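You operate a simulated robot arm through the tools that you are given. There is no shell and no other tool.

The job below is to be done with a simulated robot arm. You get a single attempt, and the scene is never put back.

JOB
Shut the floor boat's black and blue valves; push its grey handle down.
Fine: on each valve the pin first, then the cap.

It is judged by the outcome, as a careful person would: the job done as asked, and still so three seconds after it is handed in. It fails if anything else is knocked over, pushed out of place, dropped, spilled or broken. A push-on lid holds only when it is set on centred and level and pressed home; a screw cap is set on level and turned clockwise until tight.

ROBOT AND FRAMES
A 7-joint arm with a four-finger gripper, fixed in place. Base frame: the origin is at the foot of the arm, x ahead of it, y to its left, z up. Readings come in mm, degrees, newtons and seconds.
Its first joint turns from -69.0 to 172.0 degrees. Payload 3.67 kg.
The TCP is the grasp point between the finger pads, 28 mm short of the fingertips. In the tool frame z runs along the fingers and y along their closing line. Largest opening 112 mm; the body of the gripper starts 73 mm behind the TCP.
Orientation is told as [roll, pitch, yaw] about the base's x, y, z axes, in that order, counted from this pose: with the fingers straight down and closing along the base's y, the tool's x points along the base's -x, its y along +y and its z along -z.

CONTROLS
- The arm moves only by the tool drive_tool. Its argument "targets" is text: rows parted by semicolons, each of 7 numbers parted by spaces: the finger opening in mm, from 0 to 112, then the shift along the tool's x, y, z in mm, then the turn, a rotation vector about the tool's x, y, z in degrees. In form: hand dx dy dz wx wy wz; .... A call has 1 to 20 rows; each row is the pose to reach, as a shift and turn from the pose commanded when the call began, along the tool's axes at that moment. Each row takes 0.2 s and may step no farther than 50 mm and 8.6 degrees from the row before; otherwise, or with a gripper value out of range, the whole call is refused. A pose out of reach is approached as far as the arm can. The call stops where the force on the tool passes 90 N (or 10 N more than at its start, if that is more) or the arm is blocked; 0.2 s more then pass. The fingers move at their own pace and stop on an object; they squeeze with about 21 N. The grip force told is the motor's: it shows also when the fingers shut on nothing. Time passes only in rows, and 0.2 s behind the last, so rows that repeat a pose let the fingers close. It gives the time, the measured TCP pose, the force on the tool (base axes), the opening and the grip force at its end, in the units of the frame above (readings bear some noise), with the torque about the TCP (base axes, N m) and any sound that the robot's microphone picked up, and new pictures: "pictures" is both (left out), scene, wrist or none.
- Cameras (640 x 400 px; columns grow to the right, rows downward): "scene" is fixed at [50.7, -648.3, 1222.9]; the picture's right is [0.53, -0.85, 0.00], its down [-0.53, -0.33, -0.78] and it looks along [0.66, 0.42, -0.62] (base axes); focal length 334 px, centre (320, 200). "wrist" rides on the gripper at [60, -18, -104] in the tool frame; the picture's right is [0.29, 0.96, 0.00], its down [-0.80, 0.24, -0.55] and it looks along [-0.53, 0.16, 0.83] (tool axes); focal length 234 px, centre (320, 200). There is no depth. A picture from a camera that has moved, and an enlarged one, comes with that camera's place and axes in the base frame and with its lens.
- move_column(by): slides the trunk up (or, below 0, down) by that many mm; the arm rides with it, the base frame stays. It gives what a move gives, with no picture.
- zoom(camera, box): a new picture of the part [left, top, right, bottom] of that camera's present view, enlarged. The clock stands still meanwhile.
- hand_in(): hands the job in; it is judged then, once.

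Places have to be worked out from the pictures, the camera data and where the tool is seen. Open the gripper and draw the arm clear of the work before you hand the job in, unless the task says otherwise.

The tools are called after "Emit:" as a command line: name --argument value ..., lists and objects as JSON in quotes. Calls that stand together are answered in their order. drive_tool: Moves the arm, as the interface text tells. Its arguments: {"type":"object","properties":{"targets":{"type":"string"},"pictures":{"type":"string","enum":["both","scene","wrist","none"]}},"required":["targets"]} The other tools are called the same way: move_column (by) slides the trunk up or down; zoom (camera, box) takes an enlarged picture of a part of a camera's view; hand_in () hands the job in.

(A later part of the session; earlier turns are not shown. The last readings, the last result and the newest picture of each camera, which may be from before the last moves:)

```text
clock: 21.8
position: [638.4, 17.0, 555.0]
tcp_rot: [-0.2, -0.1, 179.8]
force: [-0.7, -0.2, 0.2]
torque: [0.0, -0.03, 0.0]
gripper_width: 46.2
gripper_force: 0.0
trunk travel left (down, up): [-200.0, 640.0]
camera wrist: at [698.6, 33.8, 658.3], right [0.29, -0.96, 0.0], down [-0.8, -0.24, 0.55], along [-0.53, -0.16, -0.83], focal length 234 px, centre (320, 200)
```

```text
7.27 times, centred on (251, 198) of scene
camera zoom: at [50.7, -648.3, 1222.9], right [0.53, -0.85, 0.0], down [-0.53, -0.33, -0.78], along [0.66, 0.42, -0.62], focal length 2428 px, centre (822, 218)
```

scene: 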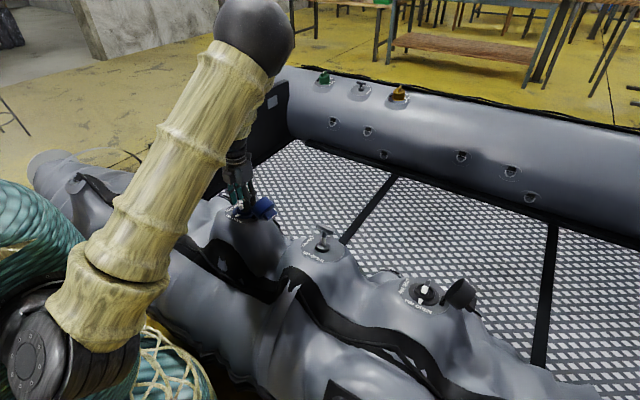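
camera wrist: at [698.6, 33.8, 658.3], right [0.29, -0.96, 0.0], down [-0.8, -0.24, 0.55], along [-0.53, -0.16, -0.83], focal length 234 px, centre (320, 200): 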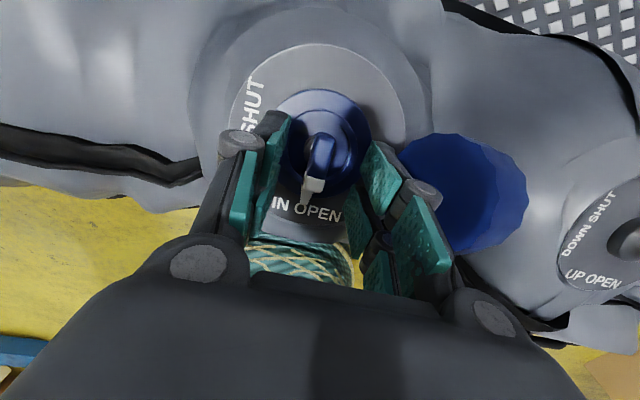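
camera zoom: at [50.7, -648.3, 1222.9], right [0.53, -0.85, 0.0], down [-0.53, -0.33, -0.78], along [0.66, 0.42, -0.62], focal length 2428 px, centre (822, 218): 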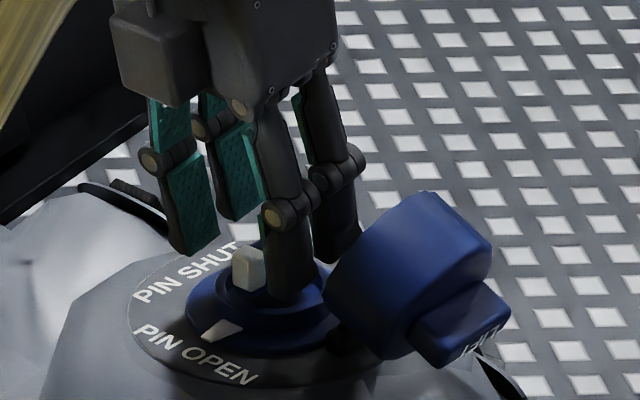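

The bar sits nicely between the prongs. I'll go down to z≈540, shift x by +2, and close.

Emit:
drive_tool --targets "46 2 0 8 0 0 0; 46 2 0 15 0 0 0; 25 2 0 15 0 0 0; 8 2 0 15 0 0 0; 5 2 0 15 0 0 0; 5 2 0 15 0 0 0" --pictures "both"

Emit:
zoom --camera "wrist" --box '[240, 60, 400, 180]'

Emit:
zoom --camera "scene" --box '[215, 170, 287, 225]'

```text
clock: 23.2
position: [639.6, 17.0, 541.9]
tcp_rot: [-0.1, -0.1, 179.7]
force: [-0.9, -3.2, -1.3]
torque: [-0.11, -0.43, 0.03]
gripper_width: 12.1
gripper_force: 45.1
trunk travel left (down, up): [-200.0, 640.0]
camera wrist: at [699.7, 34.6, 644.8], right [0.28, -0.96, 0.0], down [-0.8, -0.24, 0.55], along [-0.53, -0.16, -0.83], focal length 234 px, centre (320, 200)
```

scene: 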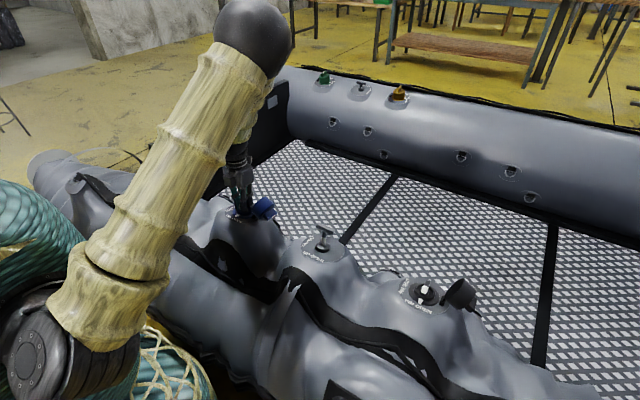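
wrist: 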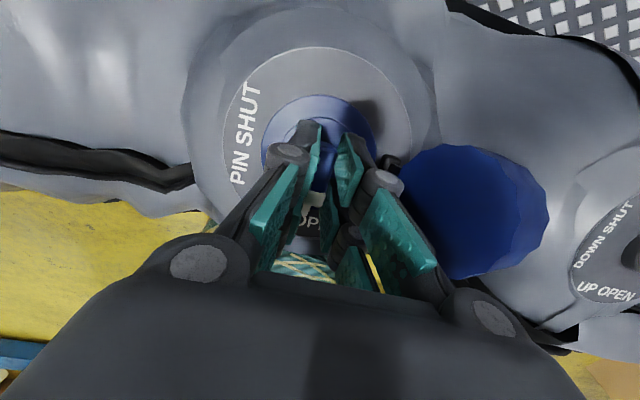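

```text
3.33 times, centred on (320, 120) of wrist
camera zoom: at [699.7, 34.6, 644.8], right [0.28, -0.96, 0.0], down [-0.8, -0.24, 0.55], along [-0.53, -0.16, -0.83], focal length 781 px, centre (320, 467)
```

zoom: 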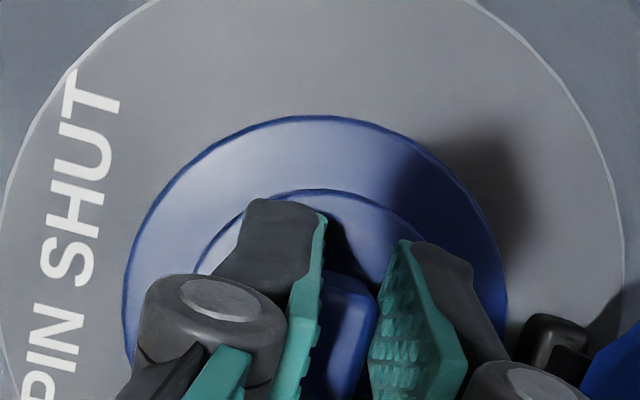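

```text
7.27 times, centred on (251, 198) of scene
camera zoom: at [50.7, -648.3, 1222.9], right [0.53, -0.85, 0.0], down [-0.53, -0.33, -0.78], along [0.66, 0.42, -0.62], focal length 2428 px, centre (822, 218)
```

zoom: 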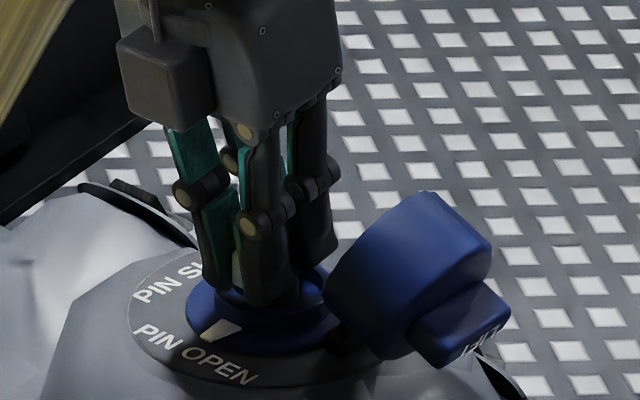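

It's gripped again (12.1 mm, low side load). Now I'll turn clockwise 48° as the first half.

Emit:
drive_tool --targets "5 0 0 0 0 0 8; 5 0 0 0 0 0 16; 5 0 0 0 0 0 24; 5 0 0 0 0 0 32" --pictures "both"

Emit:
zoom --camera "scene" --box '[215, 170, 287, 225]'

Emit:
zoom --camera "wrist" --box '[220, 40, 420, 190]'

```text
clock: 24.2
position: [639.2, 17.9, 541.1]
tcp_rot: [-0.2, -0.1, 147.7]
force: [3.2, 6.5, 2.6]
torque: [-1.2, -0.8, 0.3]
gripper_width: 13.5
gripper_force: 45.2
trunk travel left (down, up): [-200.0, 640.0]
camera wrist: at [700.2, 1.4, 644.4], right [-0.27, -0.96, 0.0], down [-0.8, 0.22, 0.55], along [-0.53, 0.15, -0.83], focal length 234 px, centre (320, 200)
```

scene: 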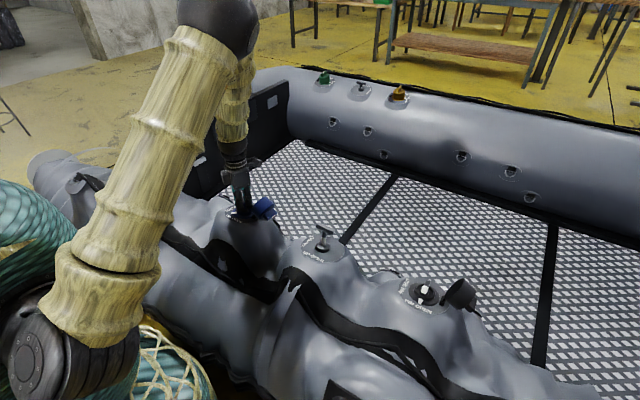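
wrist: 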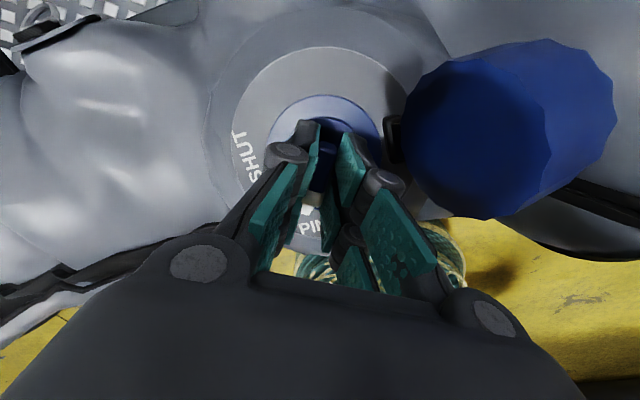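

```text
7.27 times, centred on (251, 198) of scene
camera zoom: at [50.7, -648.3, 1222.9], right [0.53, -0.85, 0.0], down [-0.53, -0.33, -0.78], along [0.66, 0.42, -0.62], focal length 2428 px, centre (822, 218)
```

zoom: 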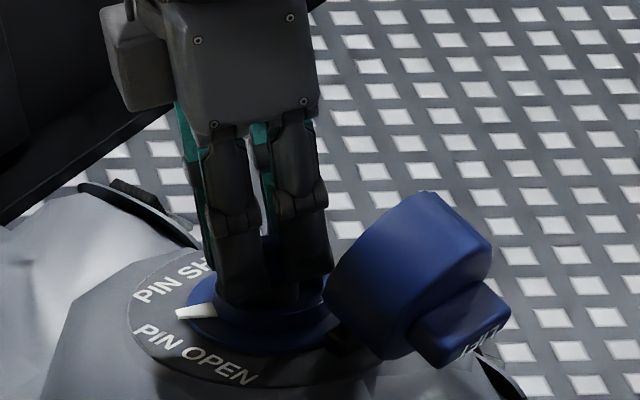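

```text
2.67 times, centred on (320, 115) of wrist
camera zoom: at [700.2, 1.4, 644.4], right [-0.27, -0.96, 0.0], down [-0.8, 0.22, 0.55], along [-0.53, 0.15, -0.83], focal length 624 px, centre (320, 427)
```

zoom: 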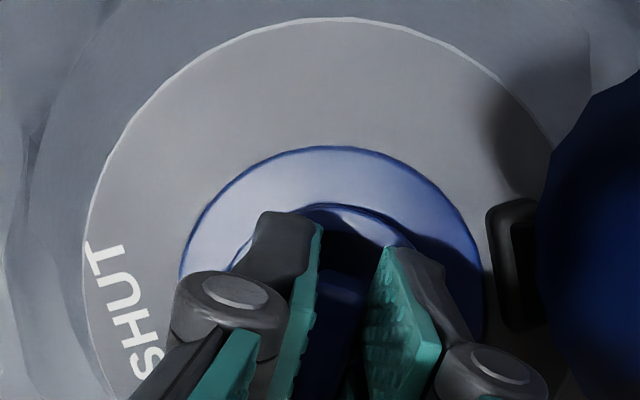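

The pin turns: its pointer has moved with it and is now between OPEN and SHUT. I'll continue to yaw ~92.

Emit:
drive_tool --targets "5 0 0 0 0 0 8; 5 0 0 0 0 0 16; 5 0 0 0 0 0 24; 5 0 0 0 0 0 32; 5 0 0 0 0 0 40; 5 0 0 0 0 0 48; 5 0 0 0 0 0 55" --pictures "both"

Emit:
zoom --camera "scene" --box '[215, 170, 287, 225]'

Emit:
zoom --camera "wrist" --box '[220, 40, 420, 190]'

```text
clock: 25.8
position: [641.3, 17.3, 541.2]
tcp_rot: [0.1, -0.1, 92.5]
force: [23.2, 2.5, 4.9]
torque: [-0.22, -0.37, -0.01]
gripper_width: 17.2
gripper_force: 11.6
trunk travel left (down, up): [-200.0, 640.0]
camera wrist: at [661.4, -42.6, 644.5], right [-0.94, -0.33, 0.0], down [-0.28, 0.78, 0.56], along [-0.18, 0.52, -0.83], focal length 234 px, centre (320, 200)
```

scene: 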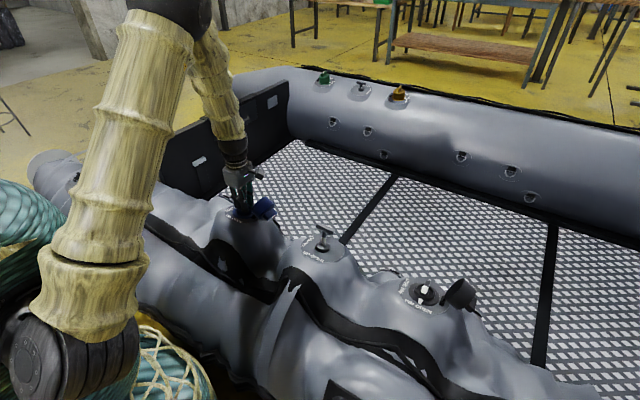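
wrist: 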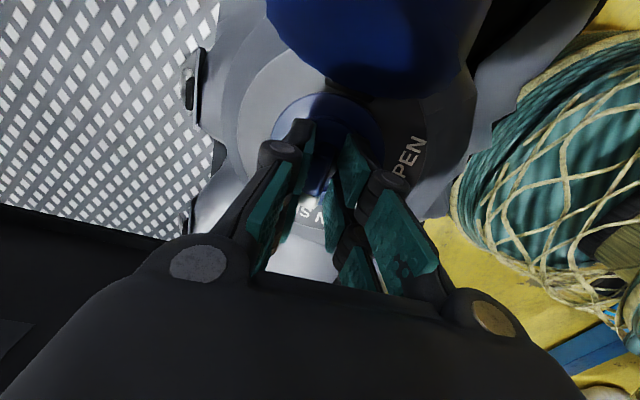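

```text
7.27 times, centred on (251, 198) of scene
camera zoom: at [50.7, -648.3, 1222.9], right [0.53, -0.85, 0.0], down [-0.53, -0.33, -0.78], along [0.66, 0.42, -0.62], focal length 2428 px, centre (822, 218)
```

zoom: 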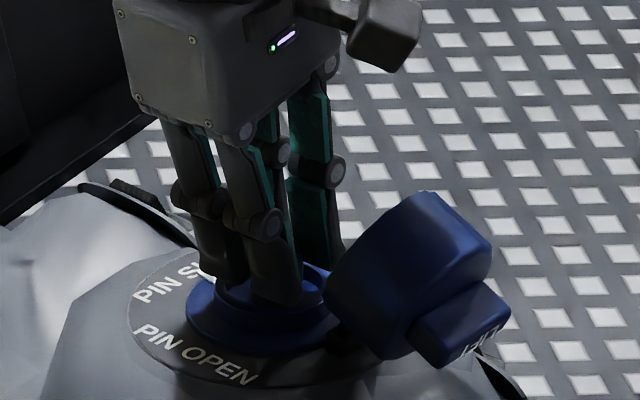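

```text
2.67 times, centred on (320, 115) of wrist
camera zoom: at [661.4, -42.6, 644.5], right [-0.94, -0.33, 0.0], down [-0.28, 0.78, 0.56], along [-0.18, 0.52, -0.83], focal length 624 px, centre (320, 427)
```

zoom: 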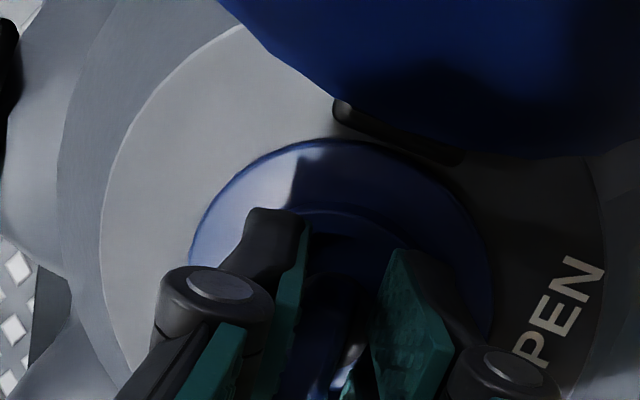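

The jaws have spread to 17 mm and the tool feels 23 N in x, so the pin may be at its stop. I'll open and look at the pointer.

Emit:
drive_tool --targets "40 0 0 0 0 0 0; 40 0 0 -15 0 0 0; 40 0 0 -35 0 0 0; 40 0 0 -50 0 0 0" --pictures "both"

Emit:
zoom --camera "scene" --box '[215, 170, 287, 225]'

Emit:
zoom --camera "wrist" --box '[220, 40, 420, 190]'

```text
clock: 26.8
position: [640.1, 18.8, 589.9]
tcp_rot: [0.0, 0.0, 92.7]
force: [0.9, -0.5, 0.0]
torque: [-0.01, 0.03, -0.01]
gripper_width: 39.9
gripper_force: 0.1
trunk travel left (down, up): [-200.0, 640.0]
camera wrist: at [661.4, -40.7, 693.5], right [-0.94, -0.33, 0.0], down [-0.28, 0.78, 0.56], along [-0.19, 0.52, -0.83], focal length 234 px, centre (320, 200)
```

scene: 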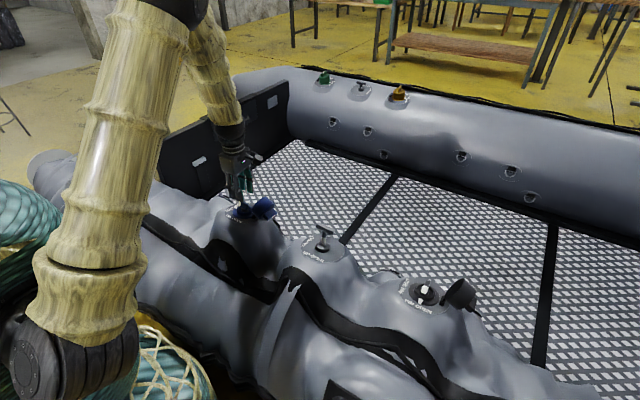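
wrist: 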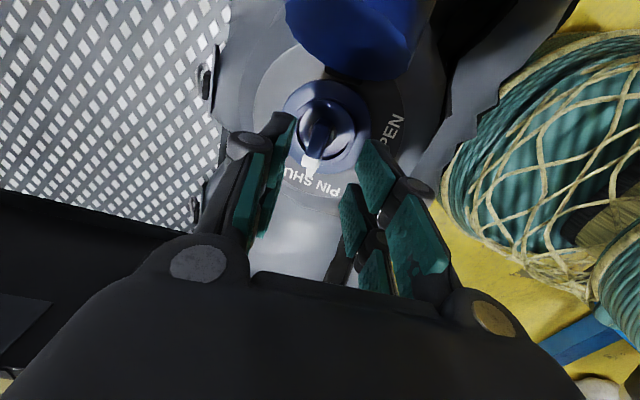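

```text
7.27 times, centred on (251, 198) of scene
camera zoom: at [50.7, -648.3, 1222.9], right [0.53, -0.85, 0.0], down [-0.53, -0.33, -0.78], along [0.66, 0.42, -0.62], focal length 2428 px, centre (822, 218)
```

zoom: 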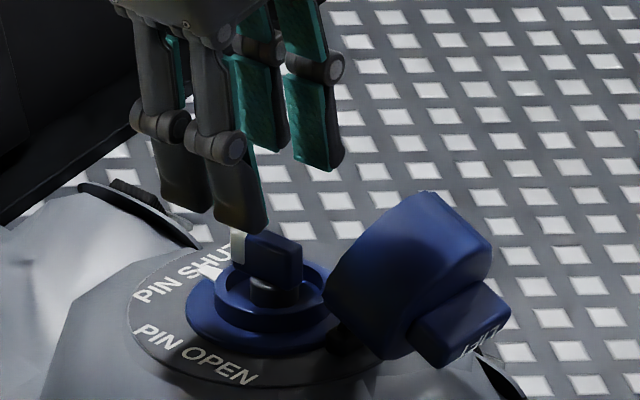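

```text
2.67 times, centred on (320, 115) of wrist
camera zoom: at [661.4, -40.7, 693.5], right [-0.94, -0.33, 0.0], down [-0.28, 0.78, 0.56], along [-0.19, 0.52, -0.83], focal length 624 px, centre (320, 427)
```

zoom: 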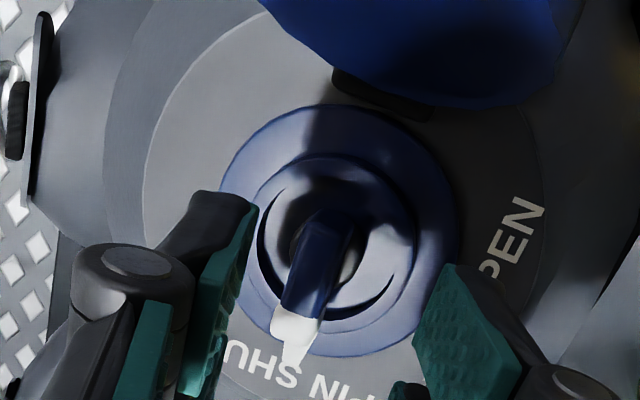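

The pointer now points to +y, at the PIN SHUT label. The one-sided 23 N suggests the pin axis is about 2.6 mm further in x (~643). I'll re-centre, regrip and turn a little further to confirm the pin is against its stop.

Emit:
drive_tool --targets "40 0 -2.8 20 0 0 0; 40 0 -2.8 40 0 0 0; 40 0 -2.8 49 0 0 0; 20 0 -2.8 49 0 0 0; 5 0 -2.8 49 0 0 0; 5 0 -2.8 49 0 0 0" --pictures "none"

Emit:
drive_tool --targets "5 0 0 0 0 0 3; 5 0 0 0 0 0 6; 5 0 0 0 0 0 6" --pictures "none"

```text
clock: 28.2
position: [641.7, 18.8, 541.1]
tcp_rot: [0.2, -0.2, 92.8]
force: [-16.3, -3.3, -0.6]
torque: [-0.35, 0.91, 0.05]
gripper_width: 14.0
gripper_force: 44.9
trunk travel left (down, up): [-200.0, 640.0]
```

```text
clock: 29.0
position: [642.9, 18.8, 542.1]
tcp_rot: [0.0, -0.2, 86.7]
force: [-21.6, -11.8, -5.9]
torque: [-0.91, 0.92, 1.74]
gripper_width: 16.0
gripper_force: 44.9
trunk travel left (down, up): [-200.0, 640.0]
```

Turning 6° further only built torque (1.74 N·m against ~0.3 while turning), so the pin is at its SHUT stop. I'll ease back, open and rise.

Emit:
drive_tool --targets "5 0 1 0 0 0 -4; 25 0 1 0 0 0 -4; 40 0 1 0 0 0 -4; 40 0 1 -20 0 0 -4; 40 0 1 -50 0 0 -4; 40 0 1 -90 0 0 -4; 40 0 1 -90 0 0 -4" --pictures "both"

Emit:
zoom --camera "scene" --box '[215, 170, 287, 225]'

Emit:
zoom --camera "wrist" --box '[220, 20, 420, 180]'

```text
clock: 30.6
position: [639.5, 17.3, 631.7]
tcp_rot: [0.1, -0.2, 90.8]
force: [-0.1, 0.1, 0.8]
torque: [0.03, -0.06, -0.02]
gripper_width: 40.0
gripper_force: 0.0
trunk travel left (down, up): [-200.0, 640.0]
camera wrist: at [660.1, -43.3, 734.6], right [-0.95, -0.3, 0.0], down [-0.25, 0.79, 0.56], along [-0.17, 0.53, -0.83], focal length 234 px, centre (320, 200)
```

scene: 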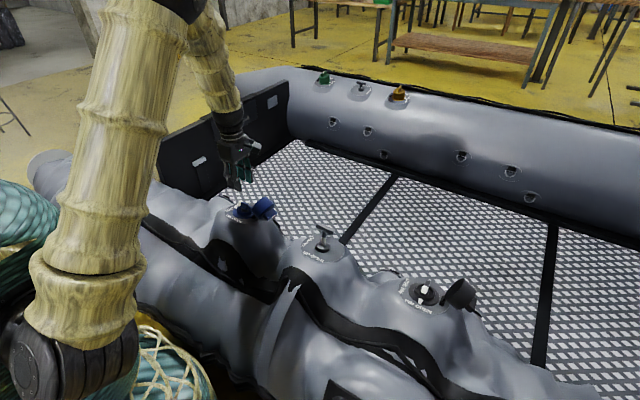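
wrist: 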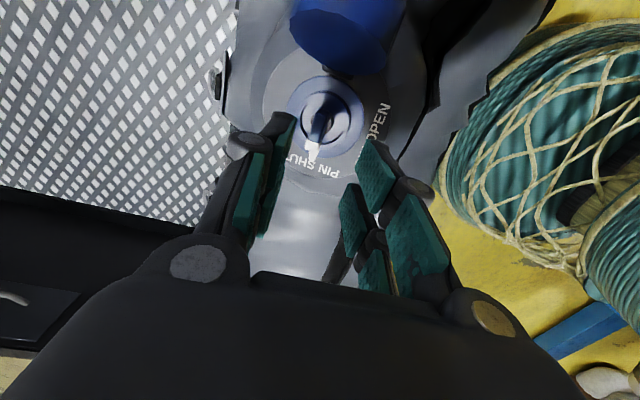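

```text
7.27 times, centred on (251, 198) of scene
camera zoom: at [50.7, -648.3, 1222.9], right [0.53, -0.85, 0.0], down [-0.53, -0.33, -0.78], along [0.66, 0.42, -0.62], focal length 2428 px, centre (822, 218)
```

zoom: 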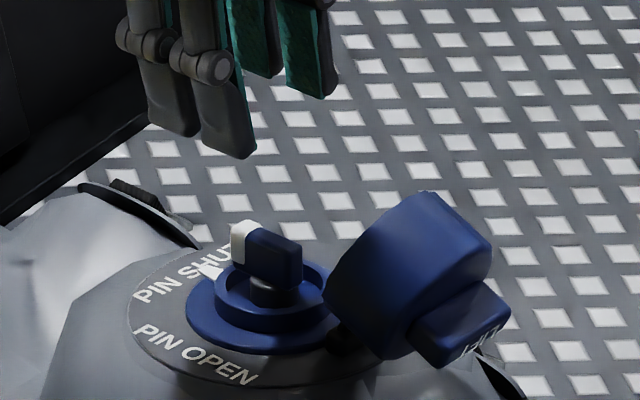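

```text
2.50 times, centred on (320, 100) of wrist
camera zoom: at [660.1, -43.3, 734.6], right [-0.95, -0.3, 0.0], down [-0.25, 0.79, 0.56], along [-0.17, 0.53, -0.83], focal length 585 px, centre (320, 450)
```

zoom: 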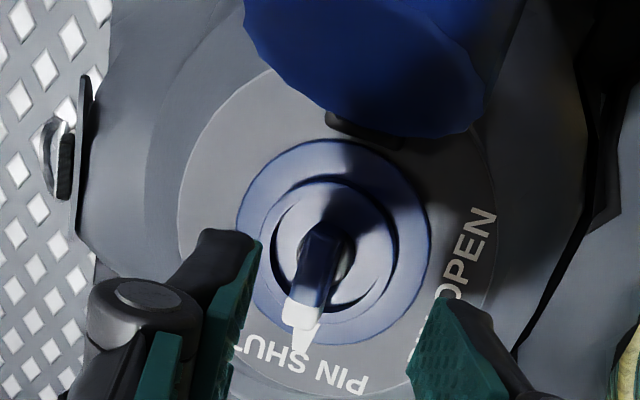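

The blue pin is SHUT. My model of the open cap fits the scene view well: hinge near (y -27, z 497), cap leaning back about 107°, tab end near (y -103, z 521). I'll turn back to yaw 0 with the fingers closed, then go behind the cap to push it over.

Emit:
drive_tool --targets "10 0 0 -10 0 0 8.4; 0 0 0 -20 0 0 16.8; 0 0 0 -20 0 0 25.2; 0 0 0 -20 0 0 33.6; 0 0 0 -20 0 0 42; 0 0 0 -20 0 0 50.4; 0 0 0 -20 0 0 58.8; 0 0 0 -20 0 0 67.2; 0 0 0 -20 0 0 75.6; 0 0 0 -20 0 0 84; 0 0 0 -20 0 0 90.8; 0 0 0 -20 0 0 90.8" --pictures "none"

```text
clock: 33.2
position: [642.2, 19.8, 652.3]
tcp_rot: [0.1, 0.0, -0.1]
force: [-0.4, 0.0, 0.3]
torque: [-0.02, 0.02, -0.01]
gripper_width: 0.2
gripper_force: 20.8
trunk travel left (down, up): [-200.0, 640.0]
```

Now at yaw 0, closed. I'll travel over the cap to its far (-y) side at y≈-128 and descend part way to check.

Emit:
drive_tool --targets "0 0 -48 0 0 0 0; 0 0 -96 0 0 0 0; 0 0 -146 0 0 0 0; 0 0 -146 30 0 0 0; 0 0 -146 50 0 0 0; 0 0 -146 50 0 0 0" --pictures "both"

Emit:
zoom --camera "scene" --box '[215, 160, 311, 220]'

Emit:
zoom --camera "wrist" --box '[260, 60, 460, 220]'

```text
clock: 34.6
position: [641.2, -126.9, 601.2]
tcp_rot: [0.1, 0.1, 0.0]
force: [0.8, 0.4, 0.2]
torque: [-0.01, 0.0, 0.0]
gripper_width: 0.0
gripper_force: 20.5
trunk travel left (down, up): [-200.0, 640.0]
camera wrist: at [581.7, -145.8, 704.7], right [-0.29, 0.96, 0.0], down [0.8, 0.24, 0.55], along [0.53, 0.16, -0.83], focal length 234 px, centre (320, 200)
```

scene: 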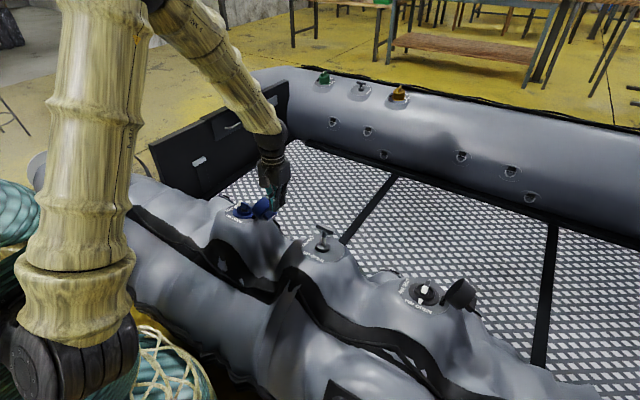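
wrist: 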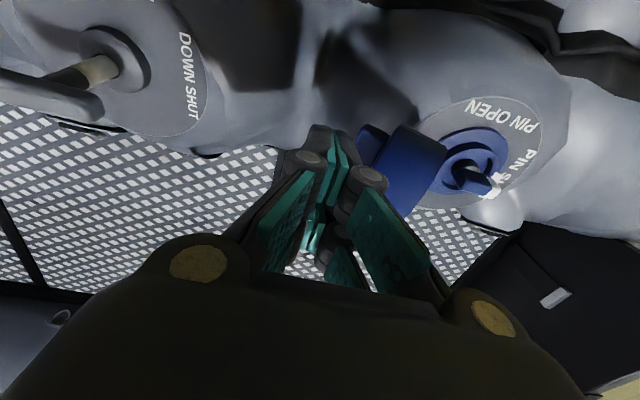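

```text
6.67 times, centred on (263, 190) of scene
camera zoom: at [50.7, -648.3, 1222.9], right [0.53, -0.85, 0.0], down [-0.53, -0.33, -0.78], along [0.66, 0.42, -0.62], focal length 2226 px, centre (700, 267)
```

zoom: 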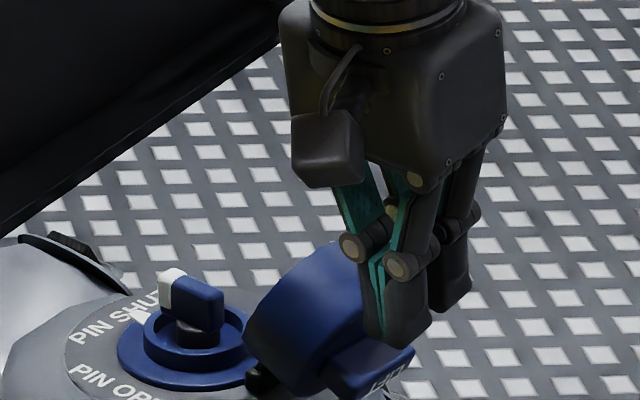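

```text
2.50 times, centred on (360, 140) of wrist
camera zoom: at [581.7, -145.8, 704.7], right [-0.29, 0.96, 0.0], down [0.8, 0.24, 0.55], along [0.53, 0.16, -0.83], focal length 585 px, centre (220, 350)
```

zoom: 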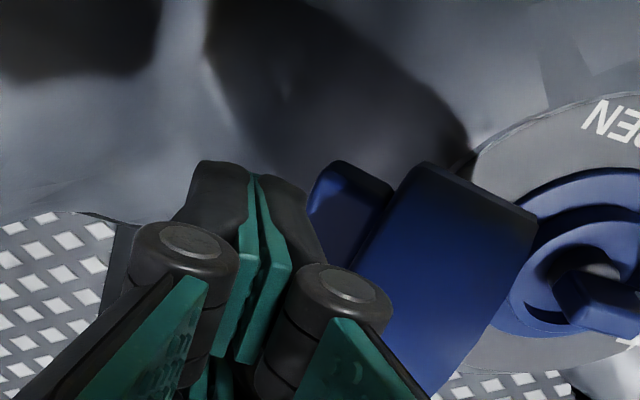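

The closed fingers are behind the cap. I'll lower so the tips contact the upper 10 mm of the cap's back face, clear of the tab, and sweep +y along the hinge arc until the cap stands upright.

Emit:
drive_tool --targets "0 0 7.5 11.5 0 0 0; 0 0 12.5 23.5 0 0 0; 0 0 22.5 23.5 0 0 0; 0 0 28.5 22.5 0 0 0; 0 0 37.5 14.5 0 0 0; 0 0 46.5 7.5 0 0 0; 0 0 46.5 7.5 0 0 0" --pictures "both"

Emit:
zoom --camera "scene" --box '[215, 160, 311, 220]'

Emit:
zoom --camera "wrist" --box '[260, 60, 460, 220]'

```text
clock: 36.2
position: [641.6, -82.0, 595.7]
tcp_rot: [0.1, 0.2, 0.0]
force: [-0.4, -0.1, -0.3]
torque: [-0.02, 0.0, -0.03]
gripper_width: 0.3
gripper_force: 20.8
trunk travel left (down, up): [-200.0, 640.0]
camera wrist: at [582.1, -99.5, 697.9], right [-0.29, 0.96, 0.0], down [0.8, 0.24, 0.55], along [0.53, 0.16, -0.83], focal length 234 px, centre (320, 200)
```

scene: 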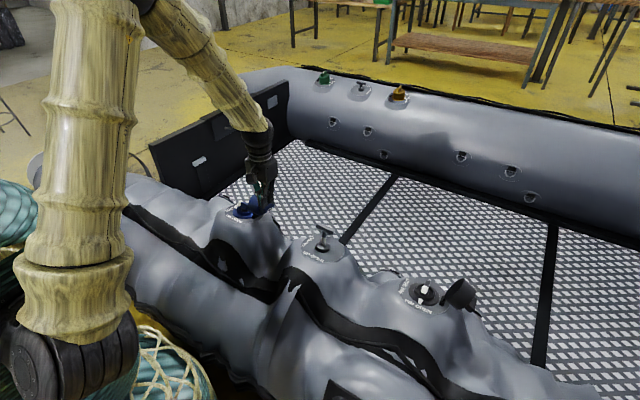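
wrist: 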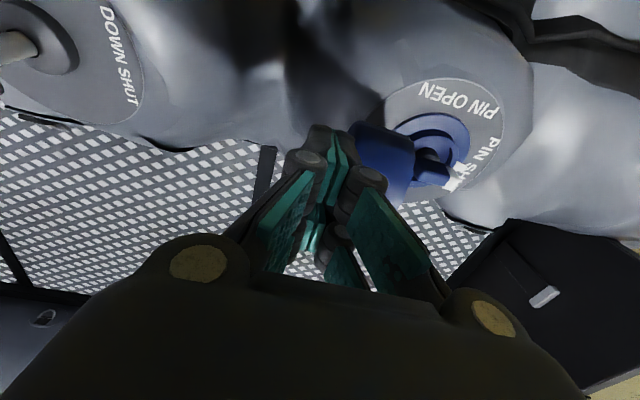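

```text
6.67 times, centred on (263, 190) of scene
camera zoom: at [50.7, -648.3, 1222.9], right [0.53, -0.85, 0.0], down [-0.53, -0.33, -0.78], along [0.66, 0.42, -0.62], focal length 2226 px, centre (700, 267)
```

zoom: 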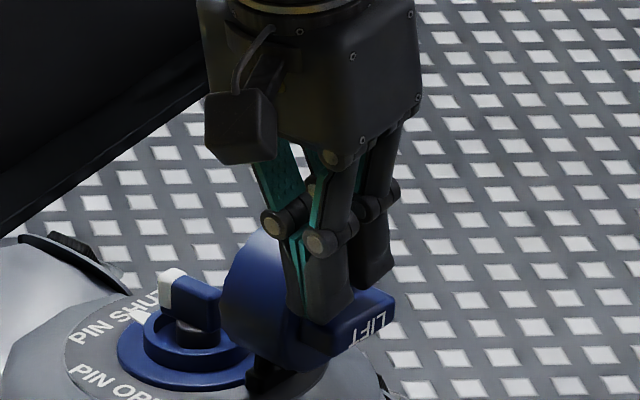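

```text
2.50 times, centred on (360, 140) of wrist
camera zoom: at [582.1, -99.5, 697.9], right [-0.29, 0.96, 0.0], down [0.8, 0.24, 0.55], along [0.53, 0.16, -0.83], focal length 585 px, centre (220, 350)
```

zoom: 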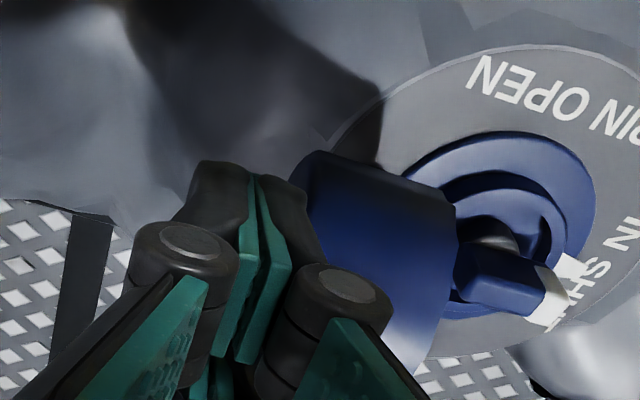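

It's working: the cap is nearly upright, and the tab sits just below the fingertips. I'll continue along the arc to about 45°, where gravity should help.

Emit:
drive_tool --targets "0 0 10 -6 0 0 0; 0 0 19 -9 0 0 0; 0 0 30.5 -12 0 0 0; 0 0 40.4 -13 0 0 0; 0 0 52 -12.6 0 0 0; 0 0 62 -11 0 0 0; 0 0 62 -11 0 0 0" --pictures "both"

Emit:
zoom --camera "scene" --box '[215, 160, 311, 220]'

Emit:
zoom --camera "wrist" --box '[260, 60, 460, 220]'

```text
clock: 37.8
position: [642.2, -20.4, 606.1]
tcp_rot: [0.1, 0.1, 0.0]
force: [-0.5, 0.2, 0.9]
torque: [0.0, 0.01, -0.01]
gripper_width: 0.1
gripper_force: 20.6
trunk travel left (down, up): [-200.0, 640.0]
camera wrist: at [582.0, -38.5, 709.5], right [-0.29, 0.96, 0.0], down [0.8, 0.24, 0.55], along [0.53, 0.16, -0.83], focal length 234 px, centre (320, 200)
```

scene: 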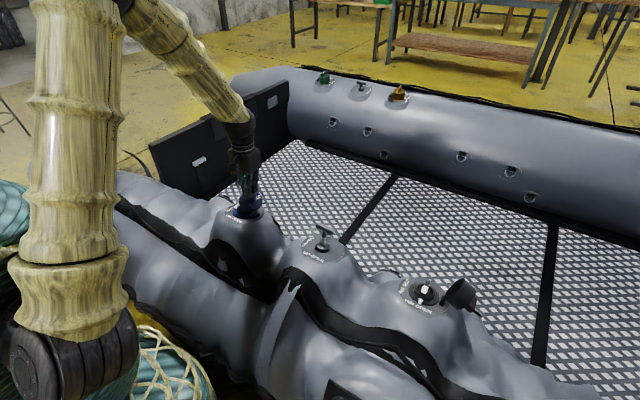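
wrist: 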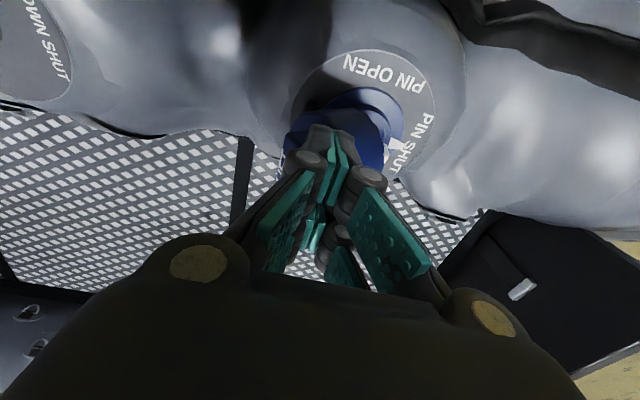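

```text
6.67 times, centred on (263, 190) of scene
camera zoom: at [50.7, -648.3, 1222.9], right [0.53, -0.85, 0.0], down [-0.53, -0.33, -0.78], along [0.66, 0.42, -0.62], focal length 2226 px, centre (700, 267)
```

zoom: 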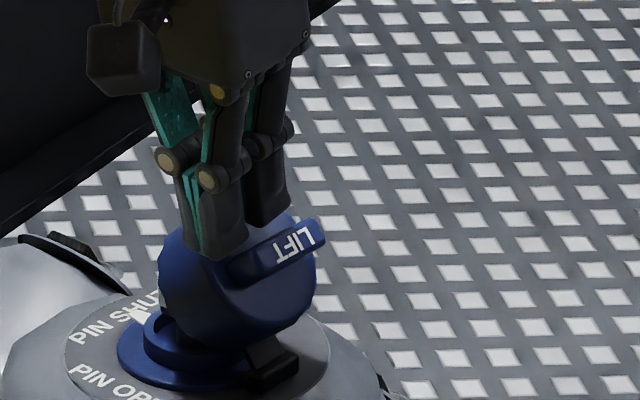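

```text
2.50 times, centred on (360, 140) of wrist
camera zoom: at [582.0, -38.5, 709.5], right [-0.29, 0.96, 0.0], down [0.8, 0.24, 0.55], along [0.53, 0.16, -0.83], focal length 585 px, centre (220, 350)
```

zoom: 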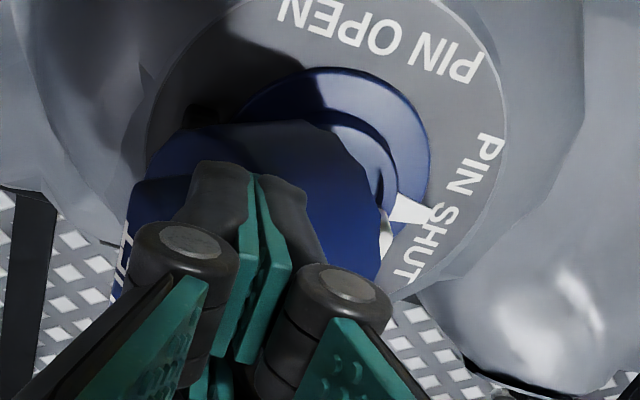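

The cap follows and is now at about 45°. I'll continue the arc down to about 20°, then rise to look before pressing from above.

Emit:
drive_tool --targets "0 0 10 3 0 0 0; 0 0 20 7 0 0 0; 0 0 26 11 0 0 0; 0 0 32 15 0 0 0; 0 0 32 -10 0 0 0; 0 0 34 -40 0 0 0; 0 0 37 -40 0 0 0" --pictures "both"

Emit:
zoom --camera "scene" --box '[215, 160, 311, 220]'

Emit:
zoom --camera "wrist" --box '[240, 50, 440, 210]'

```text
clock: 39.4
position: [641.3, 18.3, 644.6]
tcp_rot: [0.1, -0.1, 0.0]
force: [0.1, 0.7, -0.3]
torque: [-0.02, 0.02, 0.05]
gripper_width: 0.0
gripper_force: 35.8
trunk travel left (down, up): [-200.0, 640.0]
camera wrist: at [581.6, -1.1, 748.4], right [-0.29, 0.96, 0.0], down [0.8, 0.24, 0.55], along [0.53, 0.16, -0.83], focal length 234 px, centre (320, 200)
```

scene: 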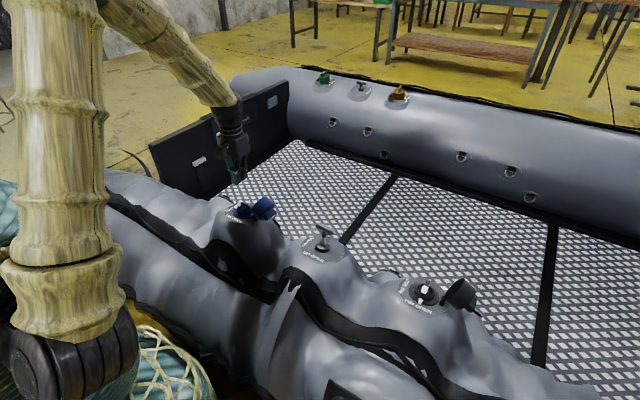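
wrist: 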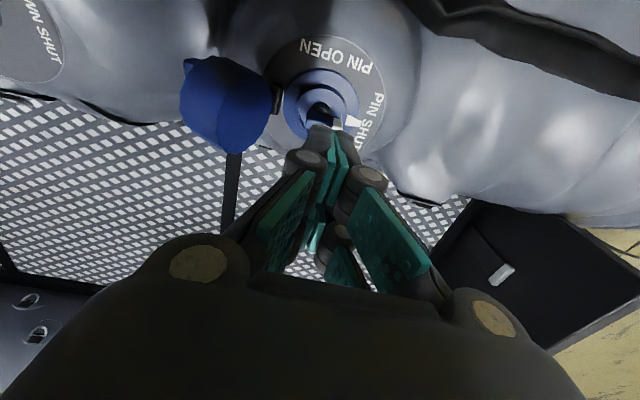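

```text
6.67 times, centred on (263, 190) of scene
camera zoom: at [50.7, -648.3, 1222.9], right [0.53, -0.85, 0.0], down [-0.53, -0.33, -0.78], along [0.66, 0.42, -0.62], focal length 2226 px, centre (700, 267)
```

zoom: 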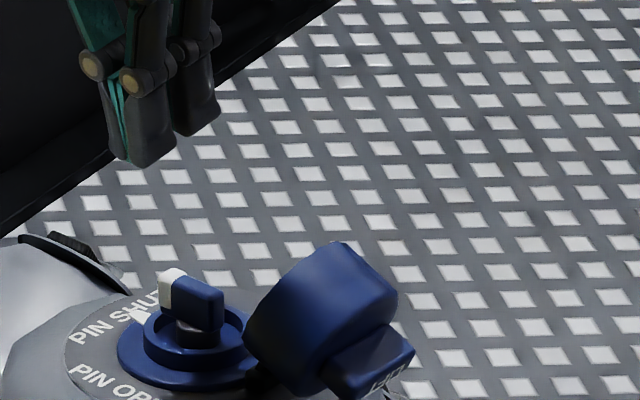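

```text
2.50 times, centred on (340, 130) of wrist
camera zoom: at [581.6, -1.1, 748.4], right [-0.29, 0.96, 0.0], down [0.8, 0.24, 0.55], along [0.53, 0.16, -0.83], focal length 585 px, centre (270, 375)
```

zoom: 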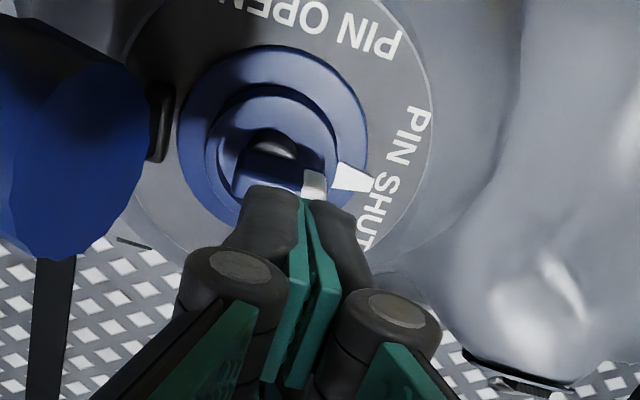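

The cap's hinge is sprung: it swung back open when I let go. It has to be carried all the way down and pressed home without a break. I'll open the fingers to 34 mm so that they straddle the tab at the end and press on both sides of it, and go behind the cap again.

Emit:
drive_tool --targets "34 0 -40 0 0 0 0; 34 0 -80 0 0 0 0; 34 0 -120 0 0 0 0; 34 0 -160 0 0 0 0; 34 0 -160 35 0 0 0; 34 0 -160 67 0 0 0; 34 0 -160 67 0 0 0" --pictures "both"

Emit:
zoom --camera "scene" --box '[215, 160, 311, 220]'

```text
clock: 41.0
position: [645.8, -141.7, 579.8]
tcp_rot: [0.0, 0.0, 0.0]
force: [0.4, 0.7, -0.7]
torque: [0.01, 0.0, 0.0]
gripper_width: 33.9
gripper_force: 0.0
trunk travel left (down, up): [-200.0, 640.0]
camera wrist: at [585.0, -160.7, 682.8], right [-0.29, 0.96, 0.0], down [0.8, 0.24, 0.55], along [0.53, 0.16, -0.83], focal length 234 px, centre (320, 200)
```

scene: 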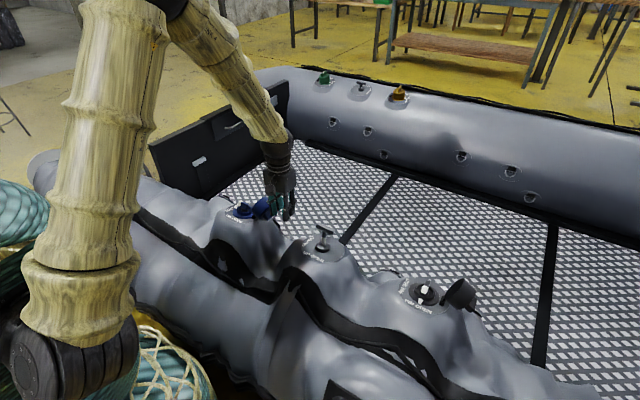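
wrist: 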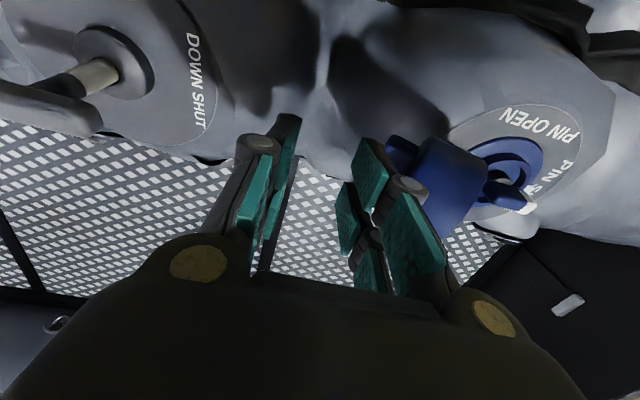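

```text
6.67 times, centred on (263, 190) of scene
camera zoom: at [50.7, -648.3, 1222.9], right [0.53, -0.85, 0.0], down [-0.53, -0.33, -0.78], along [0.66, 0.42, -0.62], focal length 2226 px, centre (700, 267)
```

zoom: 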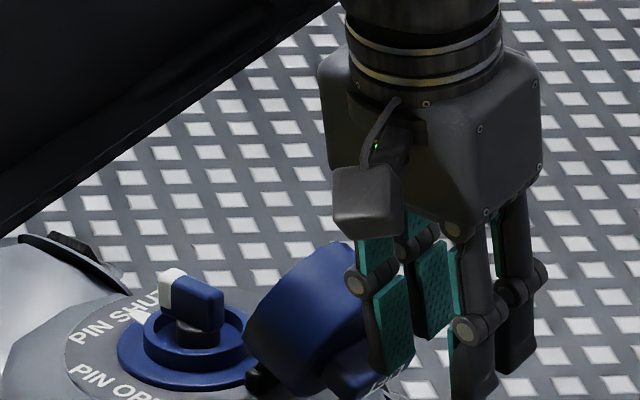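

In position behind the cap. I'll sweep it over along the arc to about 15° from closed, keeping contact throughout.

Emit:
drive_tool --targets "34 1 12 0 0 0 0; 34 2 22 0 0 0 0; 34 2 28 -2 0 0 0; 34 2 35 -9 0 0 0; 34 2 44 -16 0 0 0; 34 2 54 -21.6 0 0 0; 34 2 63.3 -25 0 0 0; 34 2 74.5 -28 0 0 0; 34 2 84.4 -29 0 0 0; 34 2 96 -28.6 0 0 0; 34 2 105.8 -27 0 0 0; 34 2 116.7 -23.8 0 0 0; 34 2 125.9 -20 0 0 0; 34 2 135.6 -13.8 0 0 0; 34 2 143.4 -7 0 0 0" --pictures "both"

Emit:
zoom --camera "scene" --box '[215, 160, 311, 220]'

Emit:
zoom --camera "wrist" --box '[240, 50, 440, 210]'

```text
clock: 44.2
position: [639.1, 2.0, 585.7]
tcp_rot: [0.1, 0.0, 0.0]
force: [-0.4, -0.4, 0.5]
torque: [-0.02, -0.01, -0.03]
gripper_width: 33.9
gripper_force: 0.1
trunk travel left (down, up): [-200.0, 640.0]
camera wrist: at [579.3, -16.2, 690.0], right [-0.29, 0.96, 0.0], down [0.8, 0.24, 0.55], along [0.53, 0.16, -0.83], focal length 234 px, centre (320, 200)
```

scene: 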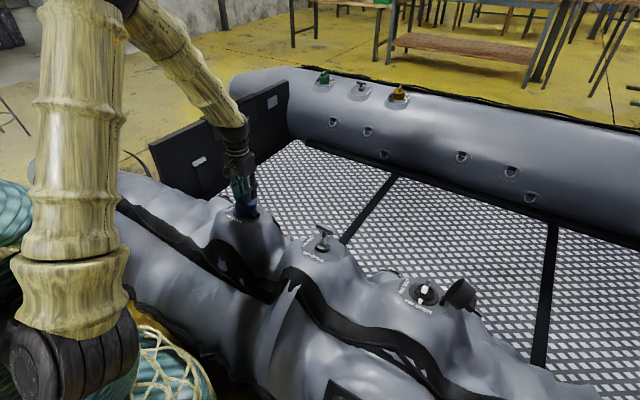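
wrist: 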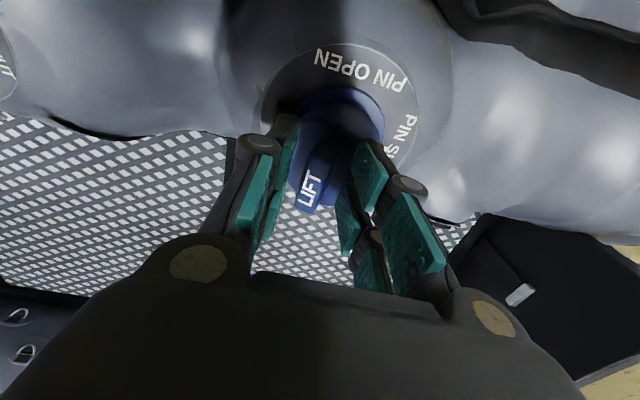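

```text
6.67 times, centred on (263, 190) of scene
camera zoom: at [50.7, -648.3, 1222.9], right [0.53, -0.85, 0.0], down [-0.53, -0.33, -0.78], along [0.66, 0.42, -0.62], focal length 2226 px, centre (700, 267)
```

zoom: 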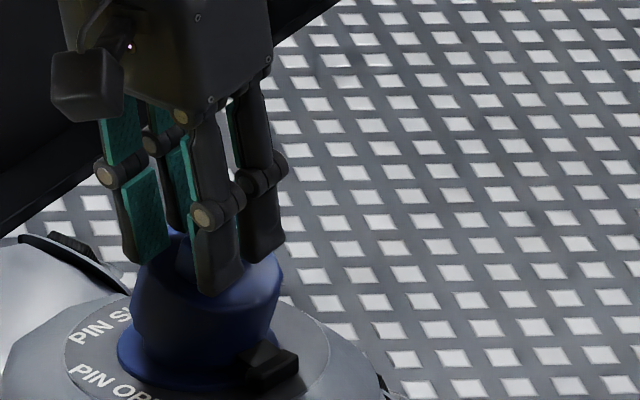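

```text
2.50 times, centred on (340, 130) of wrist
camera zoom: at [579.3, -16.2, 690.0], right [-0.29, 0.96, 0.0], down [0.8, 0.24, 0.55], along [0.53, 0.16, -0.83], focal length 585 px, centre (270, 375)
```

zoom: 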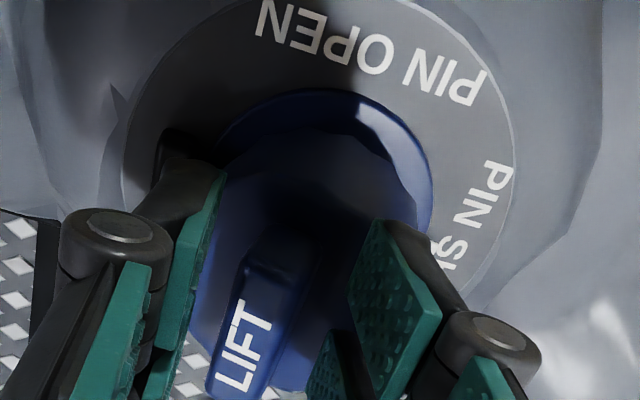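

The cap is nearly closed with the LIFT tab between the fingers. I'll finish the arc and press straight down with both fingers on the cap top.

Emit:
drive_tool --targets "34 0 7.1 7.5 0 0 0; 34 0 11.6 15 0 0 0; 34 0 12.5 19 0 0 0; 34 0 12.5 22 0 0 0; 34 0 12.5 25 0 0 0; 34 0 12.5 27 0 0 0" --pictures "both"

Emit:
zoom --camera "scene" --box '[215, 160, 311, 220]'

Emit:
zoom --camera "wrist" --box '[240, 50, 440, 210]'

```text
clock: 45.6
position: [642.3, 16.1, 568.4]
tcp_rot: [0.4, -0.6, 0.2]
force: [-16.8, 11.2, 70.9]
torque: [-0.25, 1.64, 1.92]
gripper_width: 16.0
gripper_force: 44.8
trunk travel left (down, up): [-200.0, 640.0]
stopped in row 6: the force on the tool passed its limit at 98 N (the readings are from after the stop); the commanded pose is now the measured one
camera wrist: at [580.0, -1.8, 671.2], right [-0.29, 0.96, 0.0], down [0.79, 0.24, 0.57], along [0.54, 0.17, -0.82], focal length 234 px, centre (320, 200)
```

scene: 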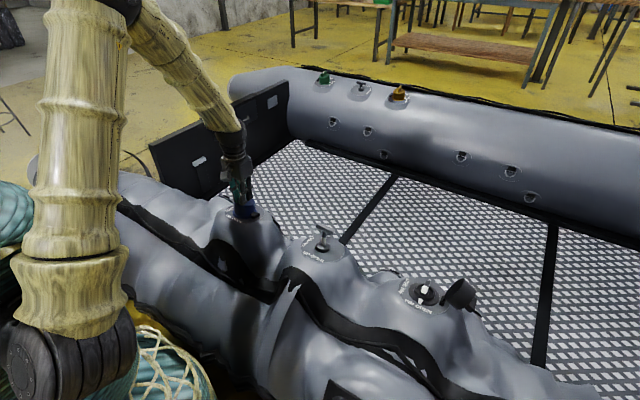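
wrist: 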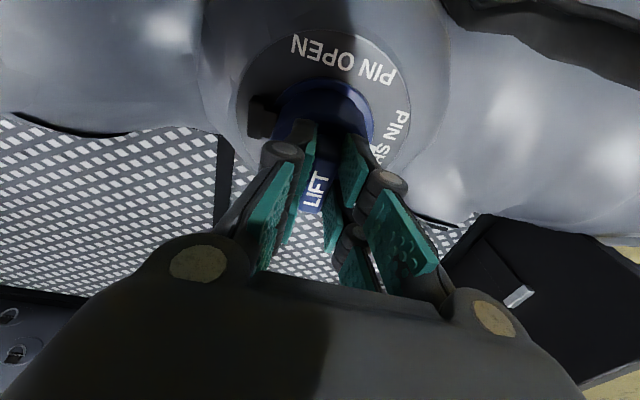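

```text
6.67 times, centred on (263, 190) of scene
camera zoom: at [50.7, -648.3, 1222.9], right [0.53, -0.85, 0.0], down [-0.53, -0.33, -0.78], along [0.66, 0.42, -0.62], focal length 2226 px, centre (700, 267)
```

zoom: 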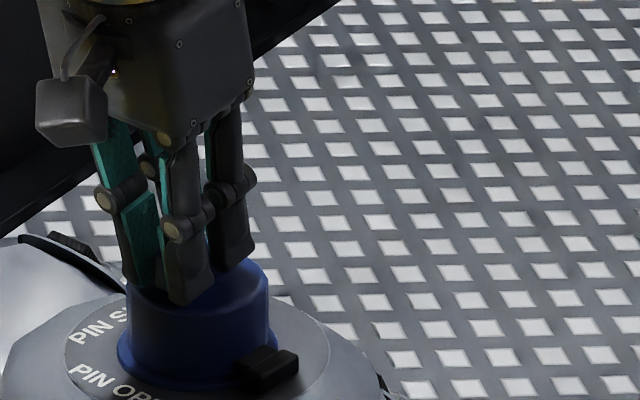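

```text
2.50 times, centred on (340, 130) of wrist
camera zoom: at [580.0, -1.8, 671.2], right [-0.29, 0.96, 0.0], down [0.79, 0.24, 0.57], along [0.54, 0.17, -0.82], focal length 585 px, centre (270, 375)
```

zoom: 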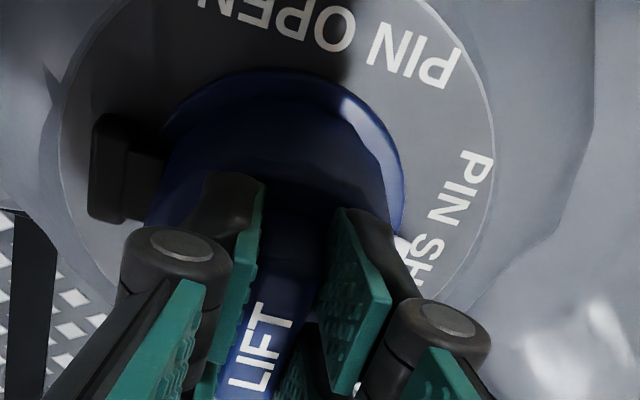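

The press reached the force limit, the cap looks level, and no click was heard. I'll look closely at how the cap sits on the flange.

Emit:
zoom --camera "scene" --box '[226, 190, 266, 220]'

Emit:
zoom --camera "wrist" --box '[270, 70, 390, 160]'

```text
13.33 times, centred on (246, 205) of scene
camera zoom: at [50.7, -648.3, 1222.9], right [0.53, -0.85, 0.0], down [-0.53, -0.33, -0.78], along [0.66, 0.42, -0.62], focal length 4452 px, centre (1307, 133)
```

zoom: 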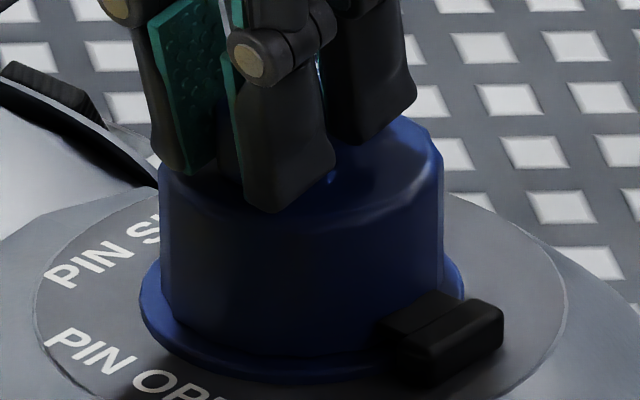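

```text
4.44 times, centred on (330, 115) of wrist
camera zoom: at [580.0, -1.8, 671.2], right [-0.29, 0.96, 0.0], down [0.79, 0.24, 0.57], along [0.54, 0.17, -0.82], focal length 1041 px, centre (276, 578)
```

zoom: 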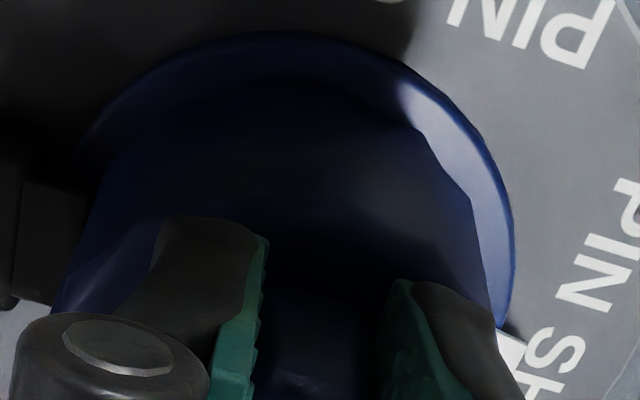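

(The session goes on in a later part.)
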